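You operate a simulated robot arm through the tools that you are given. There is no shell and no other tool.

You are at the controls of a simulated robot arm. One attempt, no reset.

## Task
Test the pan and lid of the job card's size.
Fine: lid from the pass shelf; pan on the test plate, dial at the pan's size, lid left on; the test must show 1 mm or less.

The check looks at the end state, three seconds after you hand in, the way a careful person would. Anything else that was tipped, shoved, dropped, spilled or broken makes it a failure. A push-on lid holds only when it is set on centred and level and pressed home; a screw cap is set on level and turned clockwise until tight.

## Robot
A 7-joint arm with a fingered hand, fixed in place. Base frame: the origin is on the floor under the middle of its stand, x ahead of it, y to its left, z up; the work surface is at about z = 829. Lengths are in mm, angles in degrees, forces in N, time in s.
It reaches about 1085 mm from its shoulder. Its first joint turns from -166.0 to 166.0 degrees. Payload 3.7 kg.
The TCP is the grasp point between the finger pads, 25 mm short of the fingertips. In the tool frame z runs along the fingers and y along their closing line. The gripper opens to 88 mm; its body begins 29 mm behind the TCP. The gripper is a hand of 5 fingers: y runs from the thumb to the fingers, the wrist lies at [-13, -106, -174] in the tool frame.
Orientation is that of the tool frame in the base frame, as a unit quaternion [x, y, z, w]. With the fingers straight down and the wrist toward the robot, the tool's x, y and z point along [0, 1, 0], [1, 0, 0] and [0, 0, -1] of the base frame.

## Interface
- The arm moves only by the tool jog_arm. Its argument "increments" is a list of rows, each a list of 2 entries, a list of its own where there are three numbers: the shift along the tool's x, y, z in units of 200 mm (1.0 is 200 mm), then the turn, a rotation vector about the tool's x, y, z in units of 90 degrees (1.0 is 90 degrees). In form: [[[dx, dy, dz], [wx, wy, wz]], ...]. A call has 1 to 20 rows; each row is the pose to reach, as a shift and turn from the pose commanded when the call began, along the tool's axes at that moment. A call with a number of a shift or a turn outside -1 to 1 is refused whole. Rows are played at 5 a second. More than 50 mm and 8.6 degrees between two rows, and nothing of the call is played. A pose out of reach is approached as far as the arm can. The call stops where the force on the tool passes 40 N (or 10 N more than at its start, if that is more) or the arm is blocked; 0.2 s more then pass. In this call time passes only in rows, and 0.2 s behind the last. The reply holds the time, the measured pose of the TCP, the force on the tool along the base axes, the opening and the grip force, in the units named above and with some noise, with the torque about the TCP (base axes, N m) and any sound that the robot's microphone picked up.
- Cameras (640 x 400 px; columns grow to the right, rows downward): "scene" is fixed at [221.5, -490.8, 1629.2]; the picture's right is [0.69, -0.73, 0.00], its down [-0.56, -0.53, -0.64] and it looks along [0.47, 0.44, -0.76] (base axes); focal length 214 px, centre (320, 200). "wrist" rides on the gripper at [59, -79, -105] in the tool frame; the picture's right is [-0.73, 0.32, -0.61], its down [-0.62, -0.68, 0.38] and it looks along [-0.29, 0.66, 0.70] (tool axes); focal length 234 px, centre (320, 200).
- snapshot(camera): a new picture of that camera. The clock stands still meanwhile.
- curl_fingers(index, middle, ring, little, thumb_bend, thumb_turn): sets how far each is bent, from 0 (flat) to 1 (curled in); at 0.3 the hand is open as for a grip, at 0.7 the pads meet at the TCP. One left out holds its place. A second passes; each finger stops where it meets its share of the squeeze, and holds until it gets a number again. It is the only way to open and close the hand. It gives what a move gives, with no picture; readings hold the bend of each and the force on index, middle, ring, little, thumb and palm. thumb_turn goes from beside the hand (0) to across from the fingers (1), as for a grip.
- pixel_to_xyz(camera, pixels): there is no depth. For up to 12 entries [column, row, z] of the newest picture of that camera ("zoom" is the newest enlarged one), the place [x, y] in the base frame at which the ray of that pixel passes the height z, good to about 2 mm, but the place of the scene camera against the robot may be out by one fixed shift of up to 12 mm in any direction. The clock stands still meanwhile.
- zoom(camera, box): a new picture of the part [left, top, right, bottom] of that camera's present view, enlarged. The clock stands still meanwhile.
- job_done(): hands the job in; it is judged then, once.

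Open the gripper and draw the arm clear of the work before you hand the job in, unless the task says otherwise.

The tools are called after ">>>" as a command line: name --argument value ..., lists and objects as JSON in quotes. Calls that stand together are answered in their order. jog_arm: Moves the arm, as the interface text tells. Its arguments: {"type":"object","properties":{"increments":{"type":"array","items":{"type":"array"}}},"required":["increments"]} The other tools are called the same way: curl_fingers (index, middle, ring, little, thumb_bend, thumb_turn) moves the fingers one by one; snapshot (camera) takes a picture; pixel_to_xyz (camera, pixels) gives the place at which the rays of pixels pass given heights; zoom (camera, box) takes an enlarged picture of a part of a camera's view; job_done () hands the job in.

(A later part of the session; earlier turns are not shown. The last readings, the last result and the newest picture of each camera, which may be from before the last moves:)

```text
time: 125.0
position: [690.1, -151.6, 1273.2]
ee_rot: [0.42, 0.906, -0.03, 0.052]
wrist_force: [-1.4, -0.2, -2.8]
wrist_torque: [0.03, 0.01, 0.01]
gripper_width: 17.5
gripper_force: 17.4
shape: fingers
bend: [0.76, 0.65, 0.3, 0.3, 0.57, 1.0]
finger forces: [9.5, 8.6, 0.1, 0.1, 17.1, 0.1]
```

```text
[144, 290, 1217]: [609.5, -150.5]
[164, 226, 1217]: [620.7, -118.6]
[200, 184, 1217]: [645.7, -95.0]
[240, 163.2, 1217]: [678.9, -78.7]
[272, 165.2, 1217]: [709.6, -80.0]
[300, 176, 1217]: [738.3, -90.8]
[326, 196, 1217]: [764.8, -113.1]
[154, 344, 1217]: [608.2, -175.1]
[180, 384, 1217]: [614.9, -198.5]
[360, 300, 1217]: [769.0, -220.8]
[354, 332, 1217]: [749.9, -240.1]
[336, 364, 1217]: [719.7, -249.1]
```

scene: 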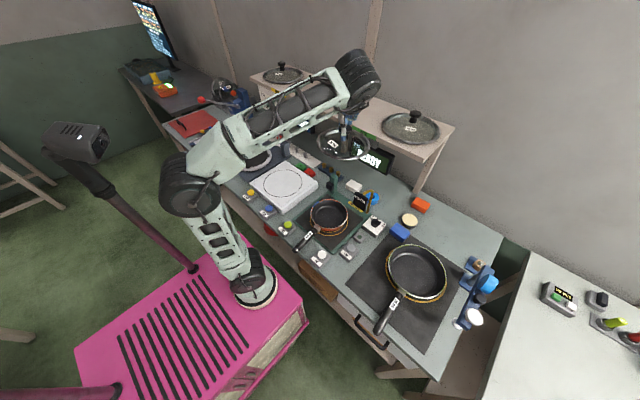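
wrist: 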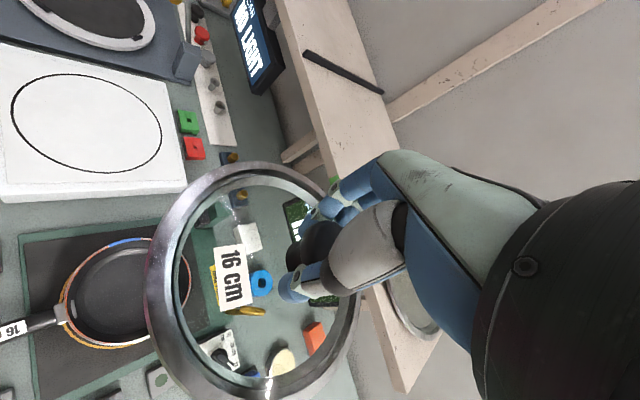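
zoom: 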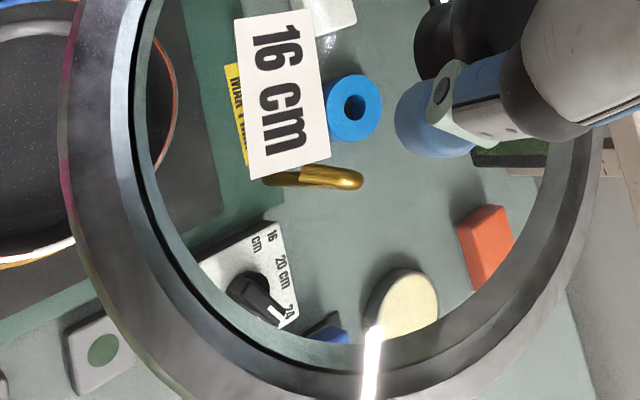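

The lid centre is ≈TCP+(2.6,−12), rim ≈50 mm below TCP. Now I measure the pan's rim in this same view.

>>> zoom --camera "wrist" --box '[40, 220, 216, 330]'

>>> zoom --camera "scene" --box '[284, 180, 396, 250]'

```text
3.64 times, centred on (128, 275) of wrist
```

zoom: 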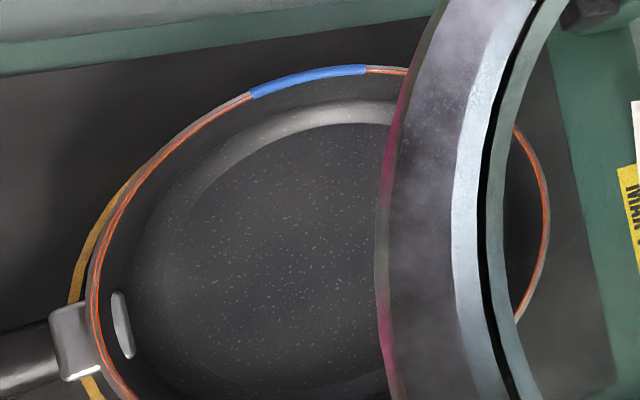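

```text
5.71 times, centred on (340, 215) of scene
```

zoom: 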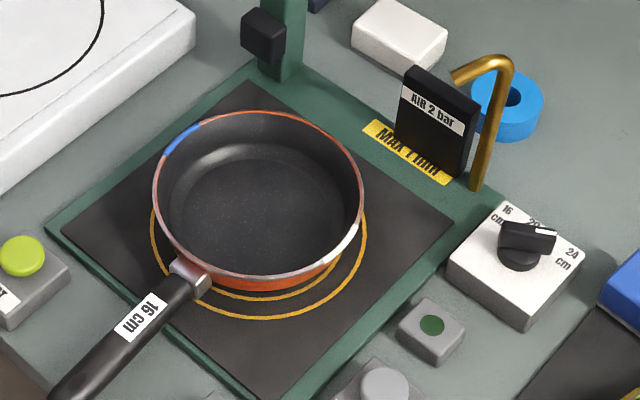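

The scene view of the pan is clean: rim centre ≈(329.3,213.3). I convert it and cross-check with wrist points.

>>> pixel_to_xyz --camera "scene" --pixels '[[329.3, 213.3, 875], [329.3, 213.3, 880], [310.8, 214.2, 878], [347.7, 214.2, 878], [329.9, 199.4, 878], [328.7, 228.7, 878]]'

>>> pixel_to_xyz --camera "wrist" --pixels '[[63.5, 306, 878], [71, 280, 878], [90, 259, 878], [108, 246, 878], [125, 240.5, 878], [140, 238.5, 878], [190.5, 280, 878], [189, 294, 878], [183, 307, 878]]'

```text
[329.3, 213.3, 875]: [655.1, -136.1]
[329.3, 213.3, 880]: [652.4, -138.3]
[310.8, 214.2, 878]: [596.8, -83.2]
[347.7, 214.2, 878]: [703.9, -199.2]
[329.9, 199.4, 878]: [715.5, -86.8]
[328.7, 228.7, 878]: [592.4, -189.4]
```

```text
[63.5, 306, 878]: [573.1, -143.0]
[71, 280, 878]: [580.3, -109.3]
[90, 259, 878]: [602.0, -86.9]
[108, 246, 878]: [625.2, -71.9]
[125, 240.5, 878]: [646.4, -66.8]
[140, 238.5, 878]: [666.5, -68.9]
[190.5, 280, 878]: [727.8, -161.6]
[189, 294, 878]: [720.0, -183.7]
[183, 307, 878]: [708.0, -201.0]
```

Lid must move (−42.8,+17.6) to be over the pan (centre ≈(650,−147)). I shift horizontally, then lower by 180 mm (accounting for the hand's 6° tilt).

>>> jog_arm --increments '[[[0.1022, -0.0534, -0.0117], [0, 0, 0]], [[0.2044, -0.1067, -0.0234], [0, 0, 0]]]'

>>> jog_arm --increments '[[[0.0215, 0.0019, 0.179], [0, 0, 0]], [[0.043, 0.0038, 0.358], [0, 0, 0]], [[0.0645, 0.0058, 0.537], [0, 0, 0]], [[0.086, 0.0077, 0.716], [0, 0, 0]], [[0.1075, 0.0096, 0.895], [0, 0, 0]]]'

>>> snapshot --camera "wrist"

>>> zoom --camera "scene" --box '[268, 150, 396, 230]'

```text
time: 125.6
position: [646.9, -132.7, 1273.5]
ee_rot: [0.42, 0.905, -0.028, 0.052]
wrist_force: [0.2, -0.5, -2.9]
wrist_torque: [0.02, 0.0, 0.0]
gripper_width: 17.0
gripper_force: 17.8
shape: fingers
bend: [0.76, 0.72, 0.3, 0.3, 0.57, 1.0]
finger forces: [9.4, 8.5, 0.0, 0.0, 16.9, 0.0]
```

```text
time: 126.8
position: [646.7, -133.6, 1094.3]
ee_rot: [0.419, 0.906, -0.029, 0.051]
wrist_force: [0.1, 0.3, -1.9]
wrist_torque: [0.01, 0.02, 0.04]
gripper_width: 16.9
gripper_force: 17.6
shape: fingers
bend: [0.76, 0.72, 0.3, 0.3, 0.57, 1.0]
finger forces: [9.2, 8.3, 0.0, 0.0, 16.6, 0.0]
```

```text
taken
```

wrist: 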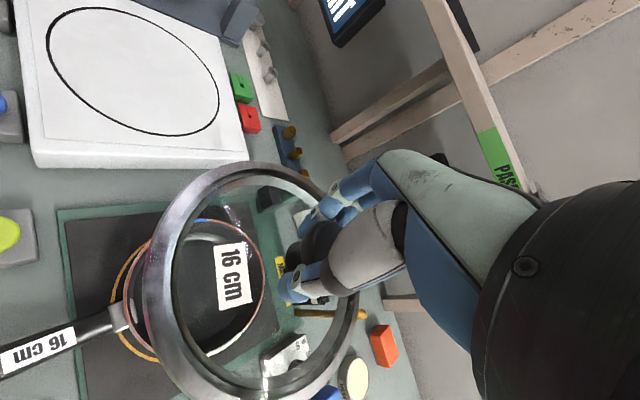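

```text
5.00 times, centred on (332, 190) of scene
```

zoom: 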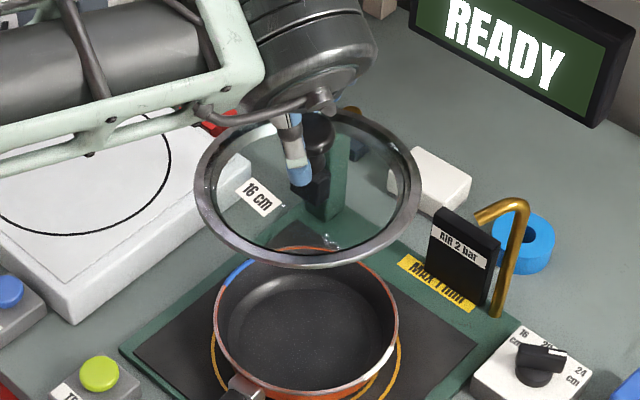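

The lid hovers above the pan. I lower another 130 mm (lid rim ≈30 mm above the pan) for a final alignment check.

>>> jog_arm --increments '[[[0.0194, 0.0018, 0.1616], [0, 0, 0]], [[0.0388, 0.0035, 0.3232], [0, 0, 0]], [[0.0582, 0.0053, 0.4847], [0, 0, 0]], [[0.0776, 0.007, 0.646], [0, 0, 0]]]'

>>> snapshot --camera "wrist"

>>> zoom --camera "scene" --box '[280, 175, 376, 235]'

>>> zoom --camera "wrist" --box '[120, 150, 376, 310]'

>>> zoom --camera "wrist" --box '[120, 240, 376, 400]'

```text
time: 127.8
position: [646.8, -133.3, 961.9]
ee_rot: [0.419, 0.906, -0.03, 0.052]
wrist_force: [-0.7, -0.3, -3.1]
wrist_torque: [0.06, -0.02, -0.02]
gripper_width: 16.9
gripper_force: 16.7
shape: fingers
bend: [0.76, 0.72, 0.3, 0.3, 0.57, 1.0]
finger forces: [9.1, 8.3, 0.1, 0.1, 16.5, 0.0]
```

```text
taken
```

wrist: 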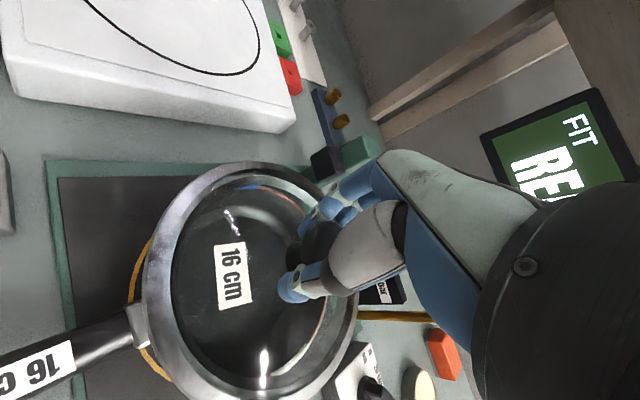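

```text
6.67 times, centred on (328, 205) of scene
```

zoom: 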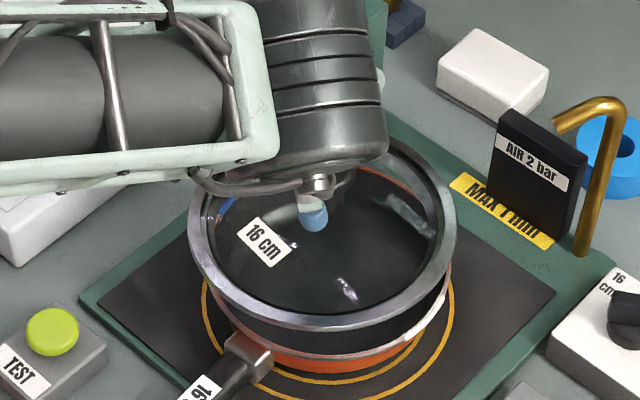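

```text
2.50 times, centred on (248, 230) of wrist
```

zoom: 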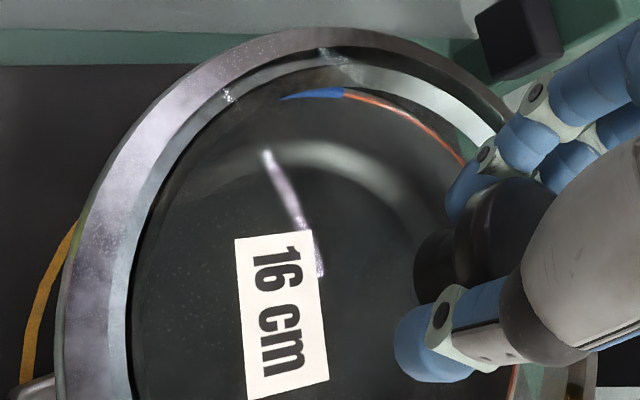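

```text
2.50 times, centred on (248, 320) of wrist
```

zoom: 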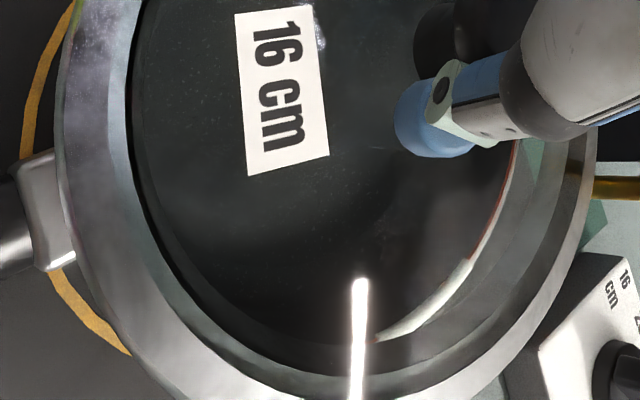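

Cameras agree within a few mm. I zoom the scene tighter to compare lid and pan extremes precisely.

>>> zoom --camera "scene" --box '[300, 190, 360, 228]'

>>> pixel_to_xyz --camera "wrist" --pixels '[[144, 290, 912], [164, 226, 912], [200, 184, 912], [240, 163.2, 912], [272, 165.2, 912], [300, 176, 912], [326, 196, 912], [154, 344, 912], [180, 384, 912], [360, 300, 912], [354, 332, 912], [336, 364, 912]]'

```text
10.53 times, centred on (330, 209) of scene
```

zoom: 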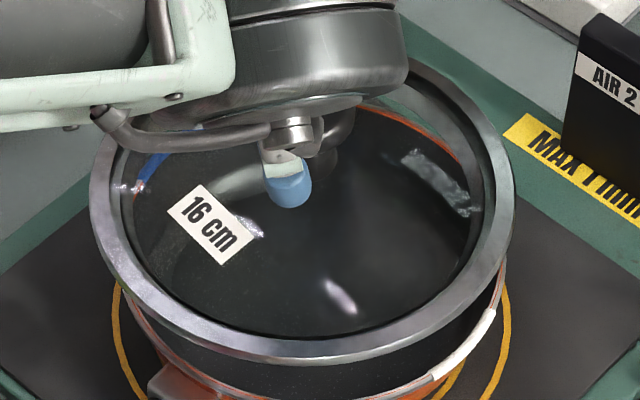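

```text
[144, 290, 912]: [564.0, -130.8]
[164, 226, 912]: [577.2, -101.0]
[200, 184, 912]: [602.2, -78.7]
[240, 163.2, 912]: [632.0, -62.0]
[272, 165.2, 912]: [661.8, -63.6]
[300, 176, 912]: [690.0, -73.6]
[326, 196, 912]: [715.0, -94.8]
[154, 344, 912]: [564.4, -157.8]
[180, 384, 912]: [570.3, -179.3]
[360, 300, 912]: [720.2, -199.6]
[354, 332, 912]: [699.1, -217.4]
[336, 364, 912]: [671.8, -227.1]
```

Scene shows the lid ~5 mm to the left of the pan's axis; wrist shows ~2 mm. I shift (+3,−2.5) mm and lower 28 mm.

>>> jog_arm --increments '[[[-0.0191, 0.0034, 0.0023], [0, 0, 0]], [[-0.011, 0.0042, 0.072], [0, 0, 0]], [[-0.0024, 0.0049, 0.1415], [0, 0, 0]]]'

>>> zoom --camera "scene" --box '[300, 190, 360, 228]'

>>> snapshot --camera "wrist"

```text
time: 128.6
position: [650.1, -136.4, 934.7]
ee_rot: [0.42, 0.906, -0.029, 0.053]
wrist_force: [0.7, 0.7, -3.2]
wrist_torque: [0.02, -0.03, -0.02]
gripper_width: 16.9
gripper_force: 17.0
shape: fingers
bend: [0.76, 0.72, 0.3, 0.3, 0.57, 1.0]
finger forces: [9.1, 8.3, 0.0, 0.0, 16.5, 0.0]
```

```text
10.53 times, centred on (330, 209) of scene
```

zoom: 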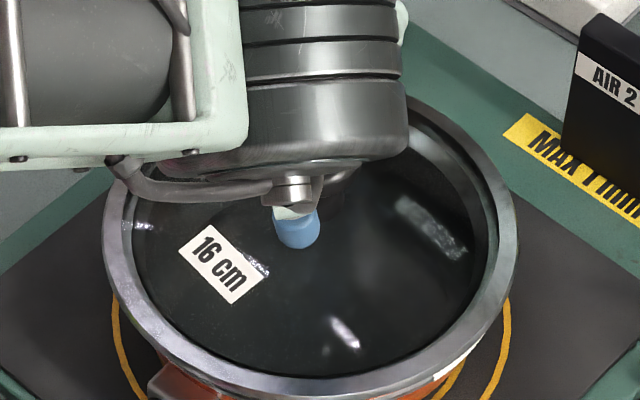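

```text
taken
```

wrist: 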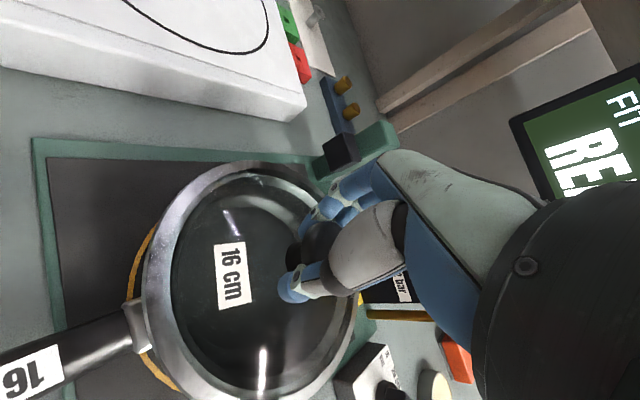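

Nearly aligned laterally (1–2 mm). I lower in small steps watching for contact.

>>> jog_arm --increments '[[[0.0012, 0.0001, 0.01], [0, 0, 0]], [[0.0024, 0.0002, 0.02], [0, 0, 0]]]'

>>> jog_arm --increments '[[[0.0012, 0.0001, 0.01], [0, 0, 0]]]'

>>> jog_arm --increments '[[[0.0012, 0.0001, 0.01], [0, 0, 0]]]'

>>> zoom --camera "scene" --box '[300, 190, 360, 228]'

```text
time: 129.2
position: [650.8, -135.8, 929.8]
ee_rot: [0.419, 0.906, -0.029, 0.052]
wrist_force: [0.0, -0.5, -2.6]
wrist_torque: [0.04, 0.01, -0.04]
gripper_width: 16.5
gripper_force: 17.3
shape: fingers
bend: [0.76, 0.72, 0.3, 0.3, 0.57, 1.0]
finger forces: [9.0, 8.2, 0.0, 0.1, 16.4, 0.1]
```

```text
time: 129.6
position: [650.3, -136.4, 928.5]
ee_rot: [0.421, 0.905, -0.03, 0.051]
wrist_force: [0.5, -0.1, -3.5]
wrist_torque: [0.04, 0.01, 0.0]
gripper_width: 16.9
gripper_force: 16.8
shape: fingers
bend: [0.76, 0.72, 0.3, 0.3, 0.57, 1.0]
finger forces: [9.2, 8.2, 0.1, 0.0, 16.4, 0.0]
```

```text
time: 130.0
position: [651.4, -136.1, 926.5]
ee_rot: [0.419, 0.906, -0.029, 0.052]
wrist_force: [0.2, -1.7, -0.3]
wrist_torque: [0.13, -0.08, 0.04]
gripper_width: 16.7
gripper_force: 17.7
shape: fingers
bend: [0.76, 0.72, 0.3, 0.3, 0.57, 1.0]
finger forces: [10.0, 8.2, 0.0, 0.1, 18.0, 0.1]
```

```text
10.53 times, centred on (330, 209) of scene
```

zoom: 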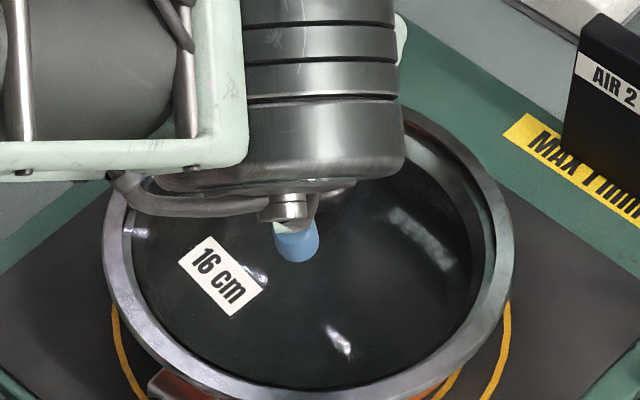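

First contact at z≈926 (on the +y side). I continue down in 1.5 mm steps to let it seat.

>>> jog_arm --increments '[[[0.001, 0.0001, 0.0075], [0, 0, 0]]]'

>>> jog_arm --increments '[[[0.001, 0.0001, 0.0075], [0, 0, 0]]]'

>>> snapshot --camera "wrist"

>>> zoom --camera "scene" --box '[290, 185, 370, 235]'

```text
time: 130.4
position: [652.2, -136.4, 925.2]
ee_rot: [0.421, 0.905, -0.029, 0.052]
wrist_force: [0.3, 0.2, -0.6]
wrist_torque: [0.15, -0.18, 0.0]
gripper_width: 17.1
gripper_force: 17.3
shape: fingers
bend: [0.77, 0.72, 0.3, 0.3, 0.57, 1.0]
finger forces: [10.2, 8.0, 0.1, 0.1, 16.7, 0.1]
```

```text
time: 130.8
position: [649.8, -135.6, 923.2]
ee_rot: [0.419, 0.906, -0.028, 0.052]
wrist_force: [-1.5, 3.3, 8.2]
wrist_torque: [0.15, -0.06, -0.02]
gripper_width: 17.2
gripper_force: 19.9
shape: fingers
bend: [0.77, 0.72, 0.3, 0.3, 0.57, 1.0]
finger forces: [12.1, 8.9, 0.1, 0.1, 18.2, 0.0]
```

```text
taken
```

wrist: 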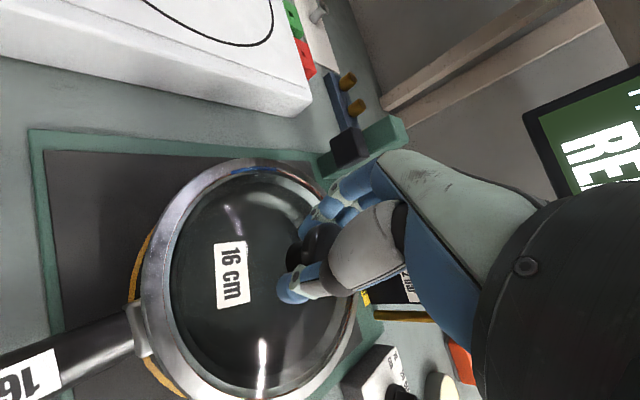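

```text
8.00 times, centred on (330, 210) of scene
```

zoom: 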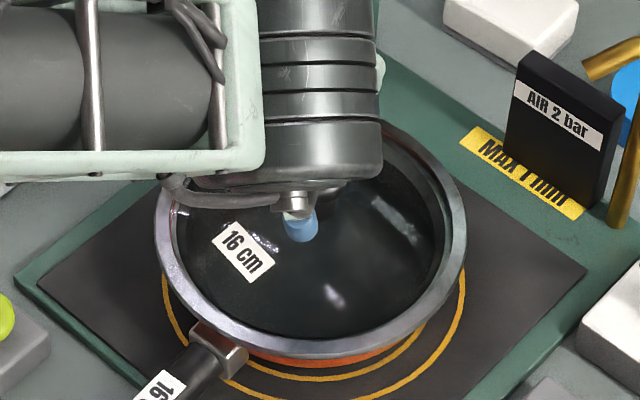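

The lid is resting on the pan (8 N). I press slightly more to seat it.

>>> jog_arm --increments '[[[0.0006, 0, 0.005], [0, 0, 0]]]'

>>> jog_arm --increments '[[[0.0006, 0, 0.005], [0, 0, 0]]]'

>>> zoom --camera "scene" --box '[300, 195, 356, 230]'

```text
time: 131.2
position: [650.4, -135.4, 924.3]
ee_rot: [0.419, 0.906, -0.029, 0.052]
wrist_force: [0.5, 3.4, 13.2]
wrist_torque: [0.08, -0.12, 0.05]
gripper_width: 16.6
gripper_force: 21.0
shape: fingers
bend: [0.77, 0.72, 0.3, 0.3, 0.57, 1.0]
finger forces: [12.2, 10.4, 0.1, 0.0, 18.6, 0.1]
```

```text
time: 131.6
position: [650.0, -135.6, 923.0]
ee_rot: [0.419, 0.906, -0.029, 0.052]
wrist_force: [3.2, 5.5, 18.8]
wrist_torque: [0.06, -0.11, 0.06]
gripper_width: 16.9
gripper_force: 22.1
shape: fingers
bend: [0.77, 0.73, 0.3, 0.3, 0.57, 1.0]
finger forces: [13.1, 12.3, 0.0, 0.0, 18.0, 0.1]
```

```text
11.43 times, centred on (328, 212) of scene
```

zoom: 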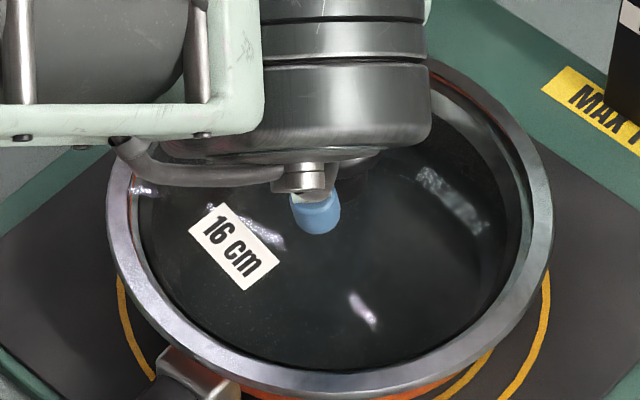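

The contact is stiff now (19 N), so the lid sits on the rim. I unload to about zero and release the knob.

>>> jog_arm --increments '[[[-0.0012, 0, -0.01], [0, 0, 0]]]'

>>> curl_fingers --index 0.6 --middle 0.6 --thumb_bend 0.54

>>> curl_fingers --index 0.4 --middle 0.4 --thumb_bend 0.4

>>> jog_arm --increments '[[[-0.006, 0, -0.05], [0, 0, 0]], [[-0.012, 0, -0.1], [0, 0, 0]], [[-0.024, 0, -0.2], [0, 0, 0]], [[-0.048, 0, -0.4], [0, 0, 0]]]'

>>> zoom --camera "scene" --box '[290, 185, 370, 235]'

>>> snapshot --camera "wrist"

```text
time: 132.0
position: [649.8, -135.1, 922.5]
ee_rot: [0.42, 0.906, -0.03, 0.05]
wrist_force: [1.9, 2.1, 5.3]
wrist_torque: [0.02, -0.13, 0.01]
gripper_width: 16.6
gripper_force: 18.8
shape: fingers
bend: [0.77, 0.73, 0.3, 0.3, 0.57, 1.0]
finger forces: [9.1, 11.2, 0.0, 0.0, 16.4, 0.1]
```

```text
time: 133.0
position: [649.7, -135.4, 924.0]
ee_rot: [0.419, 0.906, -0.029, 0.052]
wrist_force: [-1.5, -1.0, -0.3]
wrist_torque: [-0.01, 0.0, -0.01]
gripper_width: 28.6
gripper_force: 0.7
shape: fingers
bend: [0.6, 0.6, 0.3, 0.3, 0.52, 1.0]
finger forces: [0.1, 0.0, 0.1, 0.0, 2.6, 0.1]
```

```text
time: 134.0
position: [649.6, -136.2, 922.3]
ee_rot: [0.42, 0.906, -0.029, 0.052]
wrist_force: [0.1, -0.6, 0.0]
wrist_torque: [0.0, -0.01, 0.05]
gripper_width: 63.0
gripper_force: 0.0
shape: fingers
bend: [0.4, 0.4, 0.3, 0.3, 0.4, 0.99]
finger forces: [0.0, 0.0, 0.1, 0.1, 0.0, 0.1]
```

```text
time: 135.0
position: [650.2, -134.8, 1004.4]
ee_rot: [0.42, 0.906, -0.029, 0.052]
wrist_force: [-0.2, -0.4, -0.2]
wrist_torque: [-0.03, 0.05, -0.04]
gripper_width: 62.9
gripper_force: 0.0
shape: fingers
bend: [0.4, 0.4, 0.3, 0.3, 0.4, 0.99]
finger forces: [0.0, 0.1, 0.0, 0.1, 0.0, 0.0]
```

```text
8.00 times, centred on (330, 210) of scene
```

zoom: 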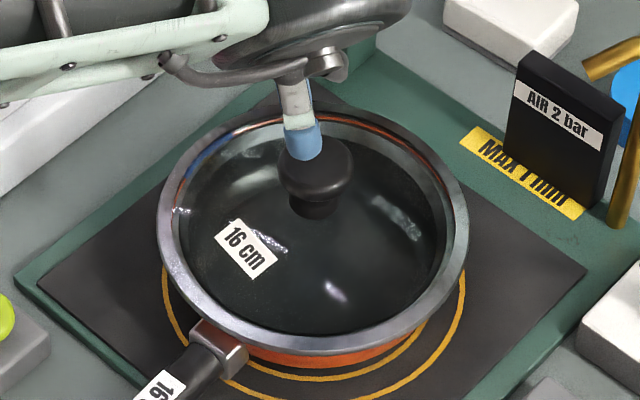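

```text
taken
```

wrist: 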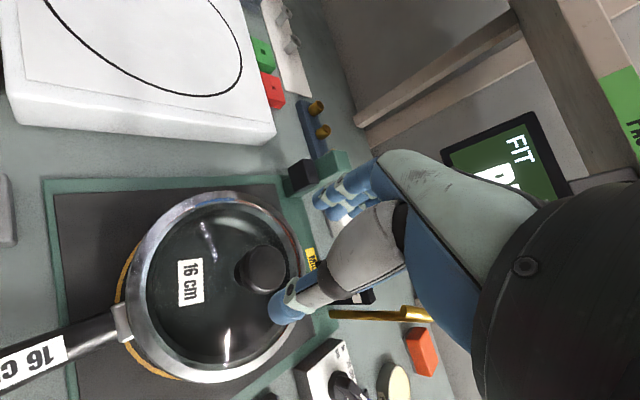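

The lid is on the pan. Before testing I go to the dial: level the hand, rise, and swing over for a close look at it.

>>> jog_arm --increments '[[[-0.012, -0.001, -0.1], [-0.005, 0.035, 0]], [[-0.024, -0.002, -0.199], [-0.01, 0.069, 0]]]'

>>> jog_arm --increments '[[[-0.143, -0.076, 0], [0, 0, 0.074]], [[-0.285, -0.153, 0], [0, 0, 0.148]], [[-0.428, -0.229, 0], [0, 0, 0.222]], [[-0.571, -0.305, 0], [0, 0, 0.296]], [[-0.713, -0.382, 0], [0, 0, 0.37]], [[-0.856, -0.458, 0], [0, 0, 0.444]]]'

>>> snapshot --camera "wrist"

>>> zoom --camera "scene" --box '[290, 175, 402, 245]'

```text
time: 135.6
position: [651.1, -135.3, 1044.3]
ee_rot: [0.421, 0.907, 0.001, 0.005]
wrist_force: [-0.5, 0.0, 0.1]
wrist_torque: [0.01, -0.02, 0.01]
gripper_width: 63.0
gripper_force: 0.0
shape: fingers
bend: [0.4, 0.4, 0.3, 0.3, 0.4, 0.99]
finger forces: [0.0, 0.1, 0.0, 0.0, 0.1, 0.0]
```

```text
time: 137.0
position: [691.3, -326.3, 1046.5]
ee_rot: [0.706, 0.708, 0.002, 0.005]
wrist_force: [-0.1, 0.6, 0.1]
wrist_torque: [0.0, 0.0, 0.0]
gripper_width: 62.8
gripper_force: 0.2
shape: fingers
bend: [0.4, 0.4, 0.3, 0.3, 0.4, 0.99]
finger forces: [0.0, 0.1, 0.1, 0.1, 0.0, 0.0]
```

```text
taken
```

wrist: 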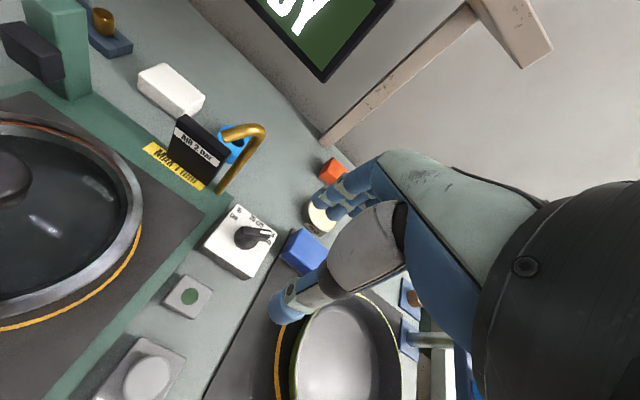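

```text
5.71 times, centred on (346, 210) of scene
```

zoom: 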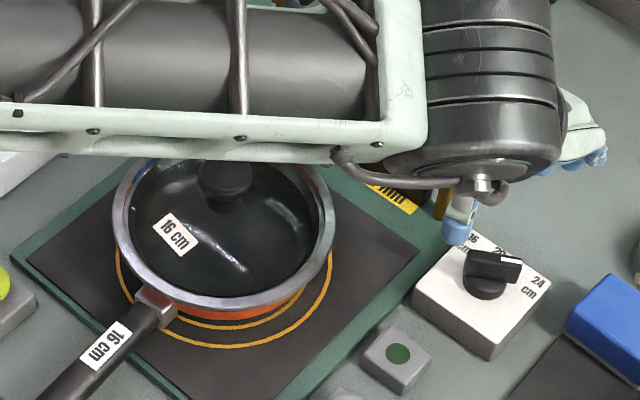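

I zoom the dial in the wrist view.

>>> zoom --camera "wrist" --box '[192, 190, 288, 250]'

>>> pixel_to_xyz --camera "wrist" --pixels '[[248, 240, 865], [248, 240, 875], [236, 205, 860], [277, 238, 860], [240, 277, 860], [204, 243, 860], [268, 234, 880], [190, 296, 850], [146, 376, 854], [218, 191, 829]]'

```text
6.67 times, centred on (240, 220) of wrist
```

zoom: 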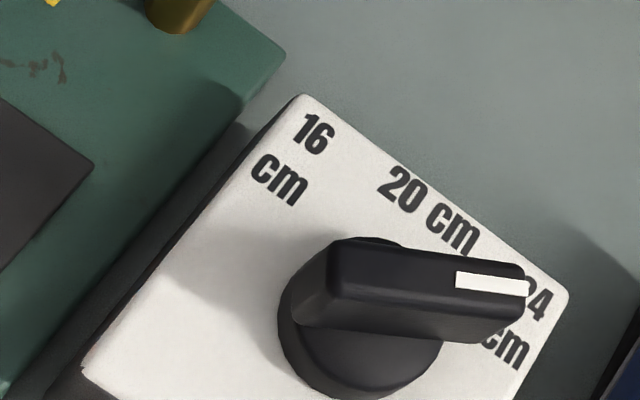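

```text
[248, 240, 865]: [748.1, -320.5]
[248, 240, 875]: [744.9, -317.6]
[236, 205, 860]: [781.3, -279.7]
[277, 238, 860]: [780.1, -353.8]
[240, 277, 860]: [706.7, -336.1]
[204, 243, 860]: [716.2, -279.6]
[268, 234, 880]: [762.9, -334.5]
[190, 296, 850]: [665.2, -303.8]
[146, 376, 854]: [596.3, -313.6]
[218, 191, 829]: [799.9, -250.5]
```

The dial's pivot is ≈(747,−318.5), bar pointing to 24 at −45°; 16 is at +45° (a 90° counter-clockwise turn). I fold ring/little, open the others and move above the dial with the hand turned 45° so thumb and fingers straddle the bar.

>>> curl_fingers --index 0.45 --middle 0.45 --ring 0.95 --little 0.95 --thumb_bend 0.45 --thumb_turn 1.0

>>> jog_arm --increments '[[[0.006, 0.046, 0.0], [0, 0, -0.083]], [[0.013, 0.093, 0.08], [0, 0, -0.167]], [[0.02, 0.139, 0.18], [0, 0, -0.25]], [[0.026, 0.186, 0.28], [0, 0, -0.333]], [[0.033, 0.232, 0.38], [0, 0, -0.417]], [[0.039, 0.2785, 0.4825], [0, 0, -0.5]]]'

>>> snapshot --camera "wrist"

>>> zoom --camera "wrist" --box '[230, 180, 358, 260]'

>>> zoom --camera "scene" --box '[340, 190, 420, 240]'

```text
time: 138.0
position: [691.8, -324.8, 1046.1]
ee_rot: [0.705, 0.709, 0.003, 0.005]
wrist_force: [-1.8, 0.9, 0.2]
wrist_torque: [0.0, 0.02, 0.0]
gripper_width: 53.0
gripper_force: 0.0
shape: fingers
bend: [0.45, 0.45, 0.95, 0.95, 0.45, 0.99]
finger forces: [0.1, 0.0, 0.0, 0.0, 0.0, 0.1]
```

```text
time: 139.4
position: [749.4, -317.9, 950.6]
ee_rot: [0.379, 0.926, 0.001, 0.006]
wrist_force: [-0.8, -0.3, 0.2]
wrist_torque: [0.0, -0.01, 0.01]
gripper_width: 52.9
gripper_force: 0.1
shape: fingers
bend: [0.45, 0.45, 0.95, 0.95, 0.45, 0.99]
finger forces: [0.0, 0.0, 0.0, 0.0, 0.0, 0.0]
```

```text
taken
```

wrist: 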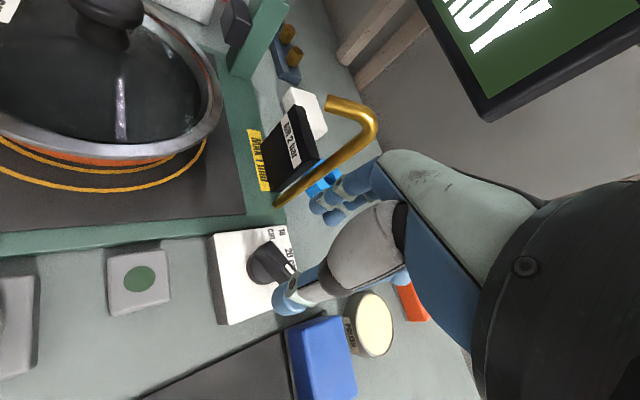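

```text
5.00 times, centred on (294, 220) of wrist
```

zoom: 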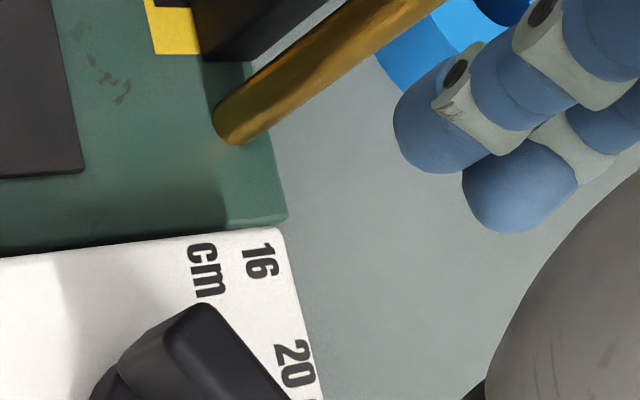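

```text
8.00 times, centred on (380, 215) of scene
```

zoom: 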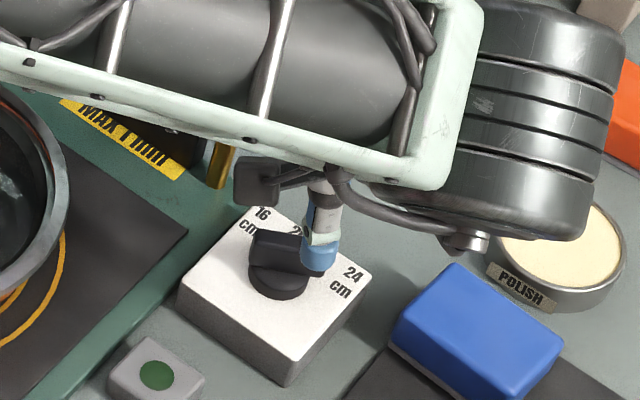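

I query the pipe base, the dial's bar and face points in this view.

>>> pixel_to_xyz --camera "wrist" --pixels '[[278, 207, 835], [268, 245, 885], [290, 268, 885], [264, 282, 868], [286, 228, 860], [210, 235, 860], [223, 324, 860], [301, 300, 860], [330, 103, 950], [370, 125, 950]]'

>>> zoom --camera "wrist" --box '[200, 220, 328, 300]'

```text
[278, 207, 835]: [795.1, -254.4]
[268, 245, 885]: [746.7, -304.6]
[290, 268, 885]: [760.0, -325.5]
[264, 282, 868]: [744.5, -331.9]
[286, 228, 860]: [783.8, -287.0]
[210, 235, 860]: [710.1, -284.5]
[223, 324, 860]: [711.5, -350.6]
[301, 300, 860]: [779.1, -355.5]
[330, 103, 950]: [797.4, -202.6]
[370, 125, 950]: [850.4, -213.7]
```

```text
5.00 times, centred on (264, 260) of wrist
```

zoom: 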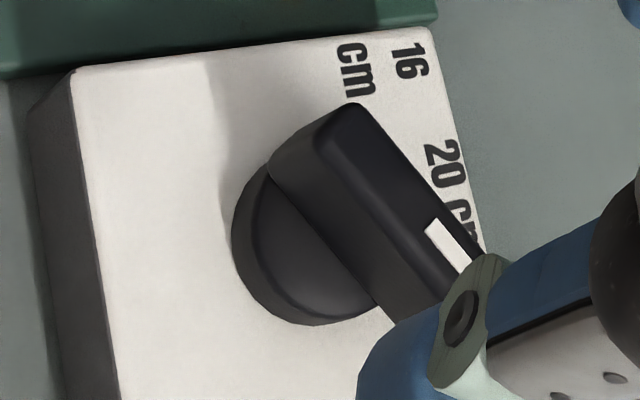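

The face centre (pivot) is ≈(746.5,−319.5). I centre on it and lower to z≈897 over the bar.

>>> jog_arm --increments '[[[0.0034, -0.014, 0.1], [0, 0, 0]], [[0.0034, -0.014, 0.2], [0, 0, 0]], [[0.0034, -0.014, 0.268], [0, 0, 0]]]'

>>> snapshot --camera "wrist"

>>> zoom --camera "wrist" --box '[230, 160, 390, 260]'

>>> zoom --camera "wrist" --box '[220, 230, 348, 310]'

```text
time: 140.2
position: [747.2, -319.0, 895.9]
ee_rot: [0.38, 0.925, 0.001, 0.005]
wrist_force: [0.6, 0.8, 0.6]
wrist_torque: [0.02, 0.02, 0.01]
gripper_width: 53.1
gripper_force: 0.0
shape: fingers
bend: [0.45, 0.45, 0.95, 0.95, 0.45, 0.99]
finger forces: [0.0, 0.0, 0.0, 0.1, 0.0, 0.0]
```

```text
taken
```

wrist: 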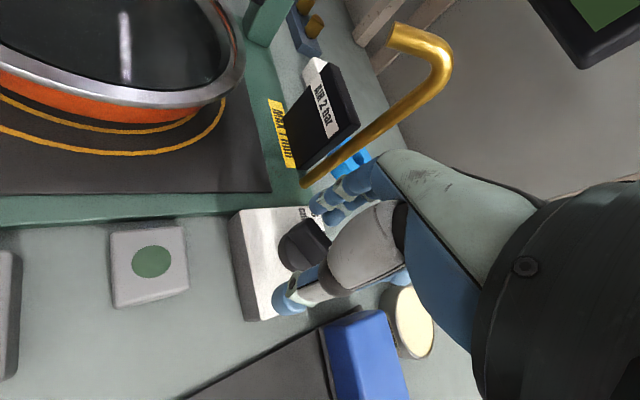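

```text
4.00 times, centred on (310, 210) of wrist
```

zoom: 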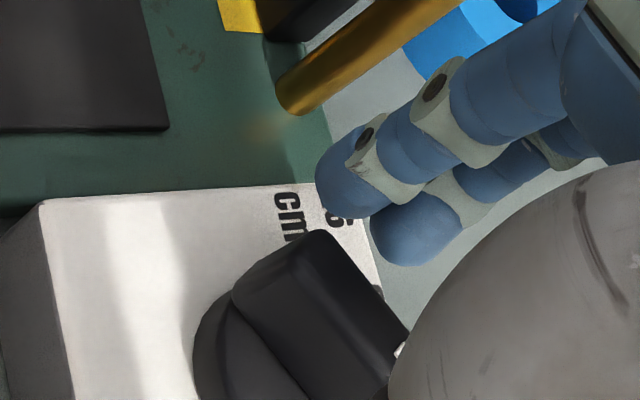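

```text
5.00 times, centred on (284, 270) of wrist
```

zoom: 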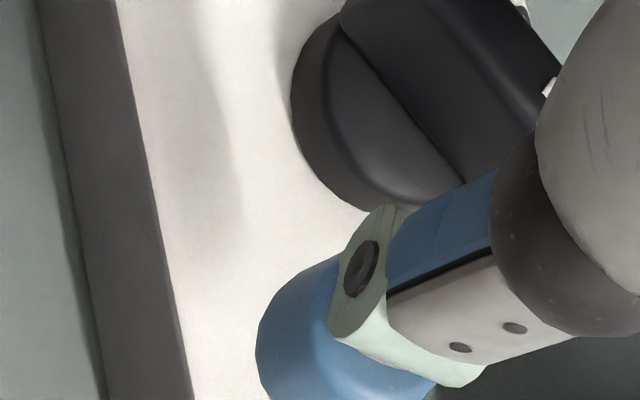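

The bar lies between thumb and index/middle. I close on it stepwise.

>>> curl_fingers --index 0.58 --middle 0.58 --thumb_bend 0.58

>>> curl_fingers --index 0.66 --middle 0.66 --thumb_bend 0.66

>>> snapshot --camera "wrist"

>>> zoom --camera "wrist" --box '[220, 190, 380, 290]'

```text
time: 141.2
position: [747.5, -319.6, 896.3]
ee_rot: [0.379, 0.925, 0.0, 0.006]
wrist_force: [0.2, 0.3, 1.1]
wrist_torque: [-0.04, 0.01, 0.0]
gripper_width: 27.1
gripper_force: 0.2
shape: fingers
bend: [0.56, 0.57, 0.95, 0.95, 0.57, 1.0]
finger forces: [0.2, 0.1, 0.0, 0.0, 0.0, 0.0]
```

```text
time: 142.2
position: [747.2, -318.6, 895.4]
ee_rot: [0.38, 0.925, 0.001, 0.006]
wrist_force: [5.4, 5.5, -0.9]
wrist_torque: [0.1, -0.11, 0.03]
gripper_width: 13.8
gripper_force: 4.0
shape: fingers
bend: [0.6, 0.63, 0.95, 0.95, 0.66, 1.0]
finger forces: [3.9, 3.2, 0.0, 0.1, 0.0, 0.0]
```

```text
taken
```

wrist: 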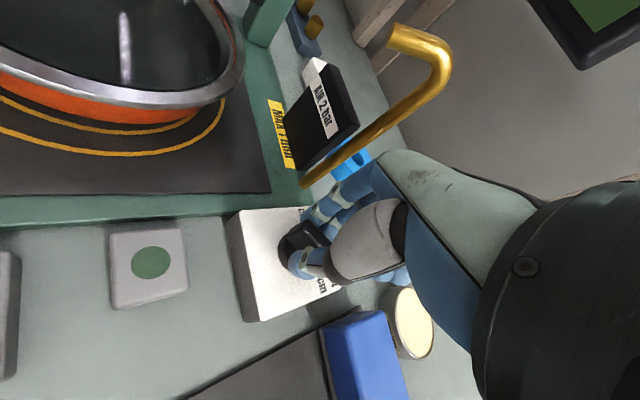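

```text
4.00 times, centred on (300, 240) of wrist
```

zoom: 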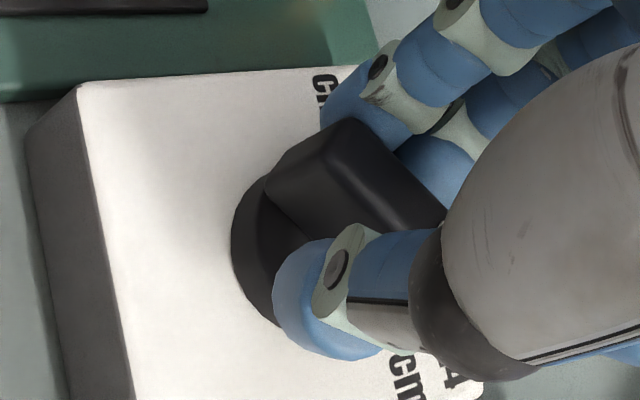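

Fingers touch the bar, thumb not yet. I close the thumb further.

>>> curl_fingers --thumb_bend 0.75

>>> curl_fingers --index 0.7 --middle 0.72 --thumb_bend 0.8

>>> zoom --camera "wrist" --box '[220, 190, 380, 290]'

```text
time: 143.2
position: [746.4, -319.6, 895.9]
ee_rot: [0.38, 0.925, 0.0, 0.006]
wrist_force: [1.4, 5.1, -0.3]
wrist_torque: [0.05, -0.06, 0.04]
gripper_width: 7.9
gripper_force: 5.0
shape: fingers
bend: [0.59, 0.62, 0.95, 0.95, 0.72, 1.0]
finger forces: [3.7, 3.1, 0.0, 0.0, 3.2, 0.0]
```

```text
time: 144.2
position: [748.3, -318.0, 895.5]
ee_rot: [0.379, 0.925, 0.001, 0.007]
wrist_force: [4.4, 3.3, -3.4]
wrist_torque: [0.06, -0.08, 0.0]
gripper_width: 6.7
gripper_force: 10.5
shape: fingers
bend: [0.6, 0.63, 0.95, 0.95, 0.73, 1.0]
finger forces: [6.0, 6.9, 0.0, 0.0, 8.0, 0.0]
```

```text
4.00 times, centred on (300, 240) of wrist
```

zoom: 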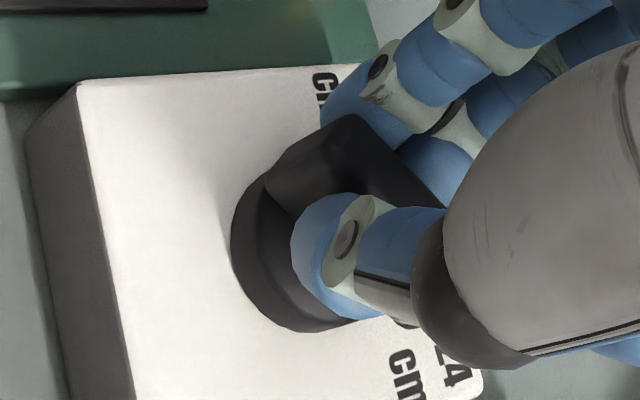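

The bar is gripped (thumb 8 N, fingers 13 N). I turn the hand counter-clockwise 45° first, about the pivot.

>>> jog_arm --increments '[[[-0.002, 0.0001, 0], [0, 0, -0.0833]], [[-0.0039, 0.0005, 0], [0, 0, -0.1667]], [[-0.0057, 0.0011, 0], [0, 0, -0.25]], [[-0.0075, 0.002, 0], [0, 0, -0.3333]], [[-0.0091, 0.0031, 0], [0, 0, -0.4167]], [[-0.0106, 0.0044, 0], [0, 0, -0.5]]]'

>>> snapshot --camera "wrist"

>>> zoom --camera "wrist" --box '[220, 190, 380, 290]'

```text
time: 145.6
position: [749.3, -319.5, 895.5]
ee_rot: [-0.004, 1.0, -0.001, 0.005]
wrist_force: [4.6, -3.0, -1.6]
wrist_torque: [-0.07, -0.11, -0.05]
gripper_width: 6.7
gripper_force: 10.6
shape: fingers
bend: [0.62, 0.65, 0.95, 0.95, 0.72, 1.0]
finger forces: [5.2, 4.5, 0.0, 0.0, 11.5, 0.0]
```

```text
taken
```

wrist: 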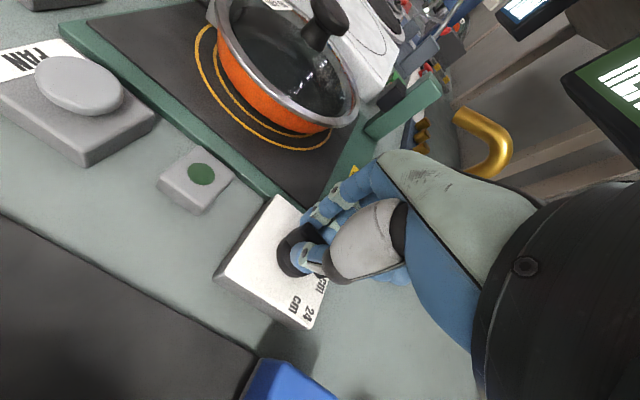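

```text
4.00 times, centred on (300, 240) of wrist
```

zoom: 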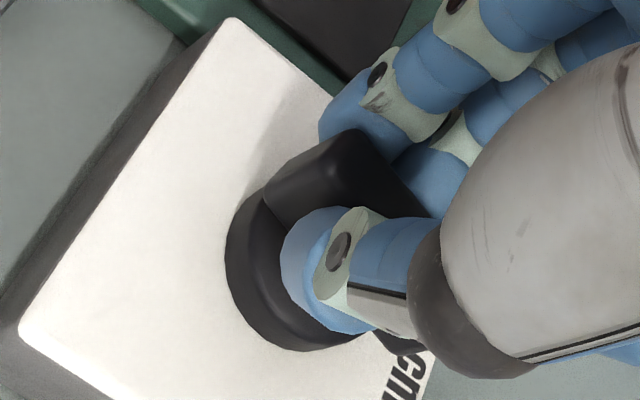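

The knob turned with the hand (now ≈20). I continue the remaining 45°.

>>> jog_arm --increments '[[[-0.002, 0.0001, 0], [0, 0, -0.0833]], [[-0.0039, 0.0005, 0], [0, 0, -0.1667]], [[-0.0057, 0.0011, 0], [0, 0, -0.25]], [[-0.0075, 0.002, 0], [0, 0, -0.3333]], [[-0.0091, 0.0031, 0], [0, 0, -0.4167]], [[-0.0106, 0.0044, 0], [0, 0, -0.5]]]'

>>> snapshot --camera "wrist"

>>> zoom --camera "wrist" --box '[200, 190, 360, 290]'

>>> zoom --camera "scene" --box '[330, 180, 426, 240]'

```text
time: 147.0
position: [751.3, -320.1, 895.1]
ee_rot: [-0.387, 0.922, -0.004, 0.004]
wrist_force: [7.2, -3.5, 1.2]
wrist_torque: [-0.06, -0.15, -0.07]
gripper_width: 7.3
gripper_force: 10.0
shape: fingers
bend: [0.63, 0.71, 0.95, 0.95, 0.72, 0.99]
finger forces: [5.6, 2.4, 0.0, 0.0, 13.5, 0.0]
```

```text
taken
```

wrist: 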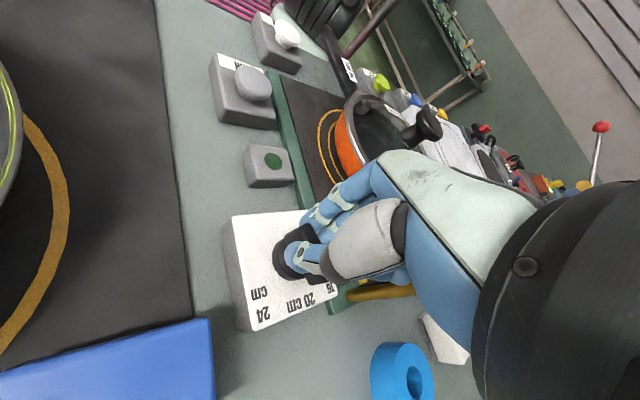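

```text
4.00 times, centred on (280, 240) of wrist
```

zoom: 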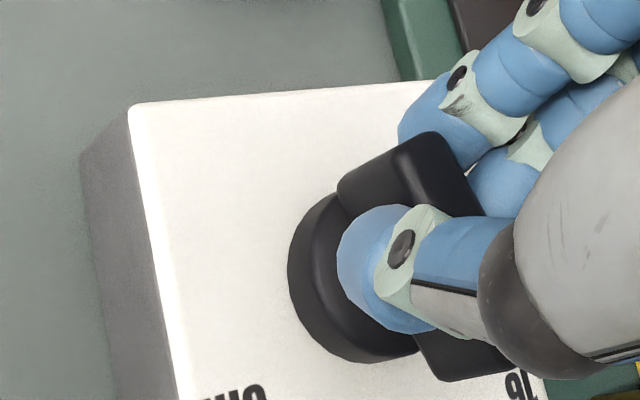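

```text
6.67 times, centred on (378, 210) of scene
```

zoom: 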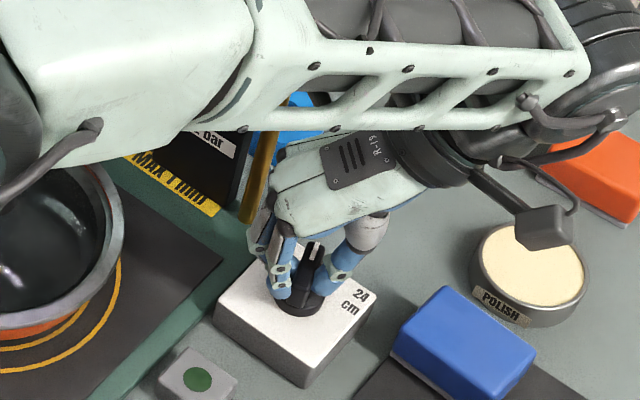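

The pointer now seems to aim at the 16 corner. I open the fingers and rise to check it.

>>> curl_fingers --index 0.48 --middle 0.48 --thumb_bend 0.5

>>> jog_arm --increments '[[[0, 0, -0.1], [0, 0, 0]], [[0, 0, -0.3], [0, 0, 0]], [[0, 0, -0.5], [0, 0, 0]], [[0, 0, -0.7], [0, 0, 0]]]'

>>> snapshot --camera "wrist"

>>> zoom --camera "wrist" --box '[160, 190, 320, 290]'

>>> snapshot --camera "scene"

```text
time: 148.0
position: [751.7, -318.1, 896.9]
ee_rot: [-0.385, 0.923, -0.004, 0.005]
wrist_force: [0.6, 0.0, 0.2]
wrist_torque: [0.01, 0.02, -0.02]
gripper_width: 43.1
gripper_force: 0.1
shape: fingers
bend: [0.48, 0.48, 0.95, 0.95, 0.5, 1.0]
finger forces: [0.0, 0.0, 0.0, 0.1, 0.0, 0.0]
```

```text
time: 149.0
position: [743.9, -323.8, 1034.7]
ee_rot: [-0.379, 0.925, -0.009, 0.009]
wrist_force: [-0.9, 0.0, -0.3]
wrist_torque: [-0.02, -0.01, 0.0]
gripper_width: 43.4
gripper_force: 0.0
shape: fingers
bend: [0.48, 0.48, 0.95, 0.95, 0.5, 1.0]
finger forces: [0.0, 0.1, 0.0, 0.0, 0.0, 0.0]
out of reach, approached as far as the arm can: row 4
```

```text
taken
```

wrist: 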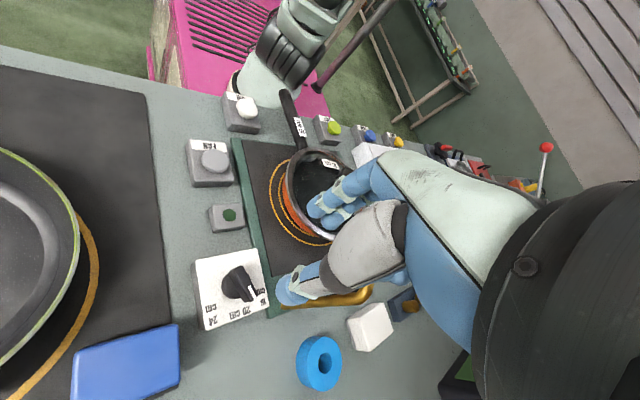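

```text
4.00 times, centred on (240, 240) of wrist
```

zoom: 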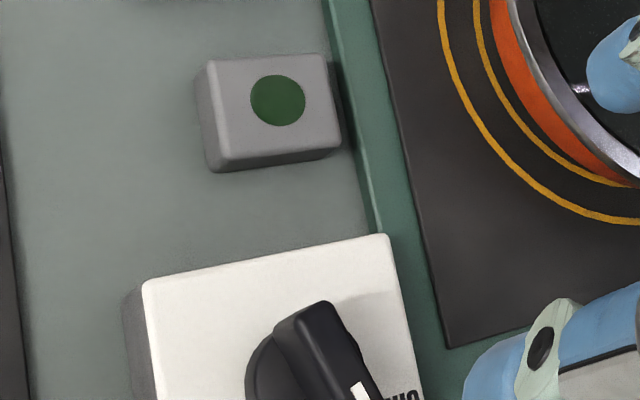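

```text
taken
```

scene: 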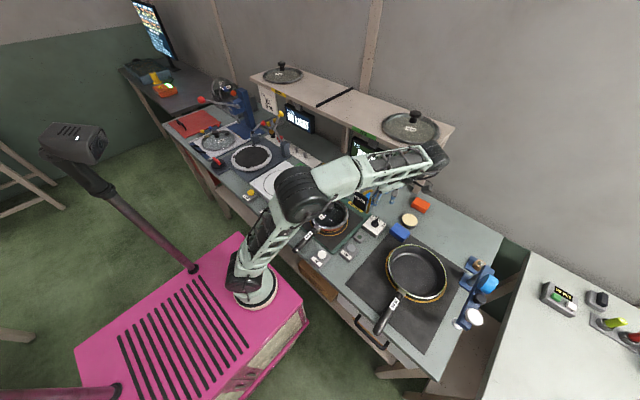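

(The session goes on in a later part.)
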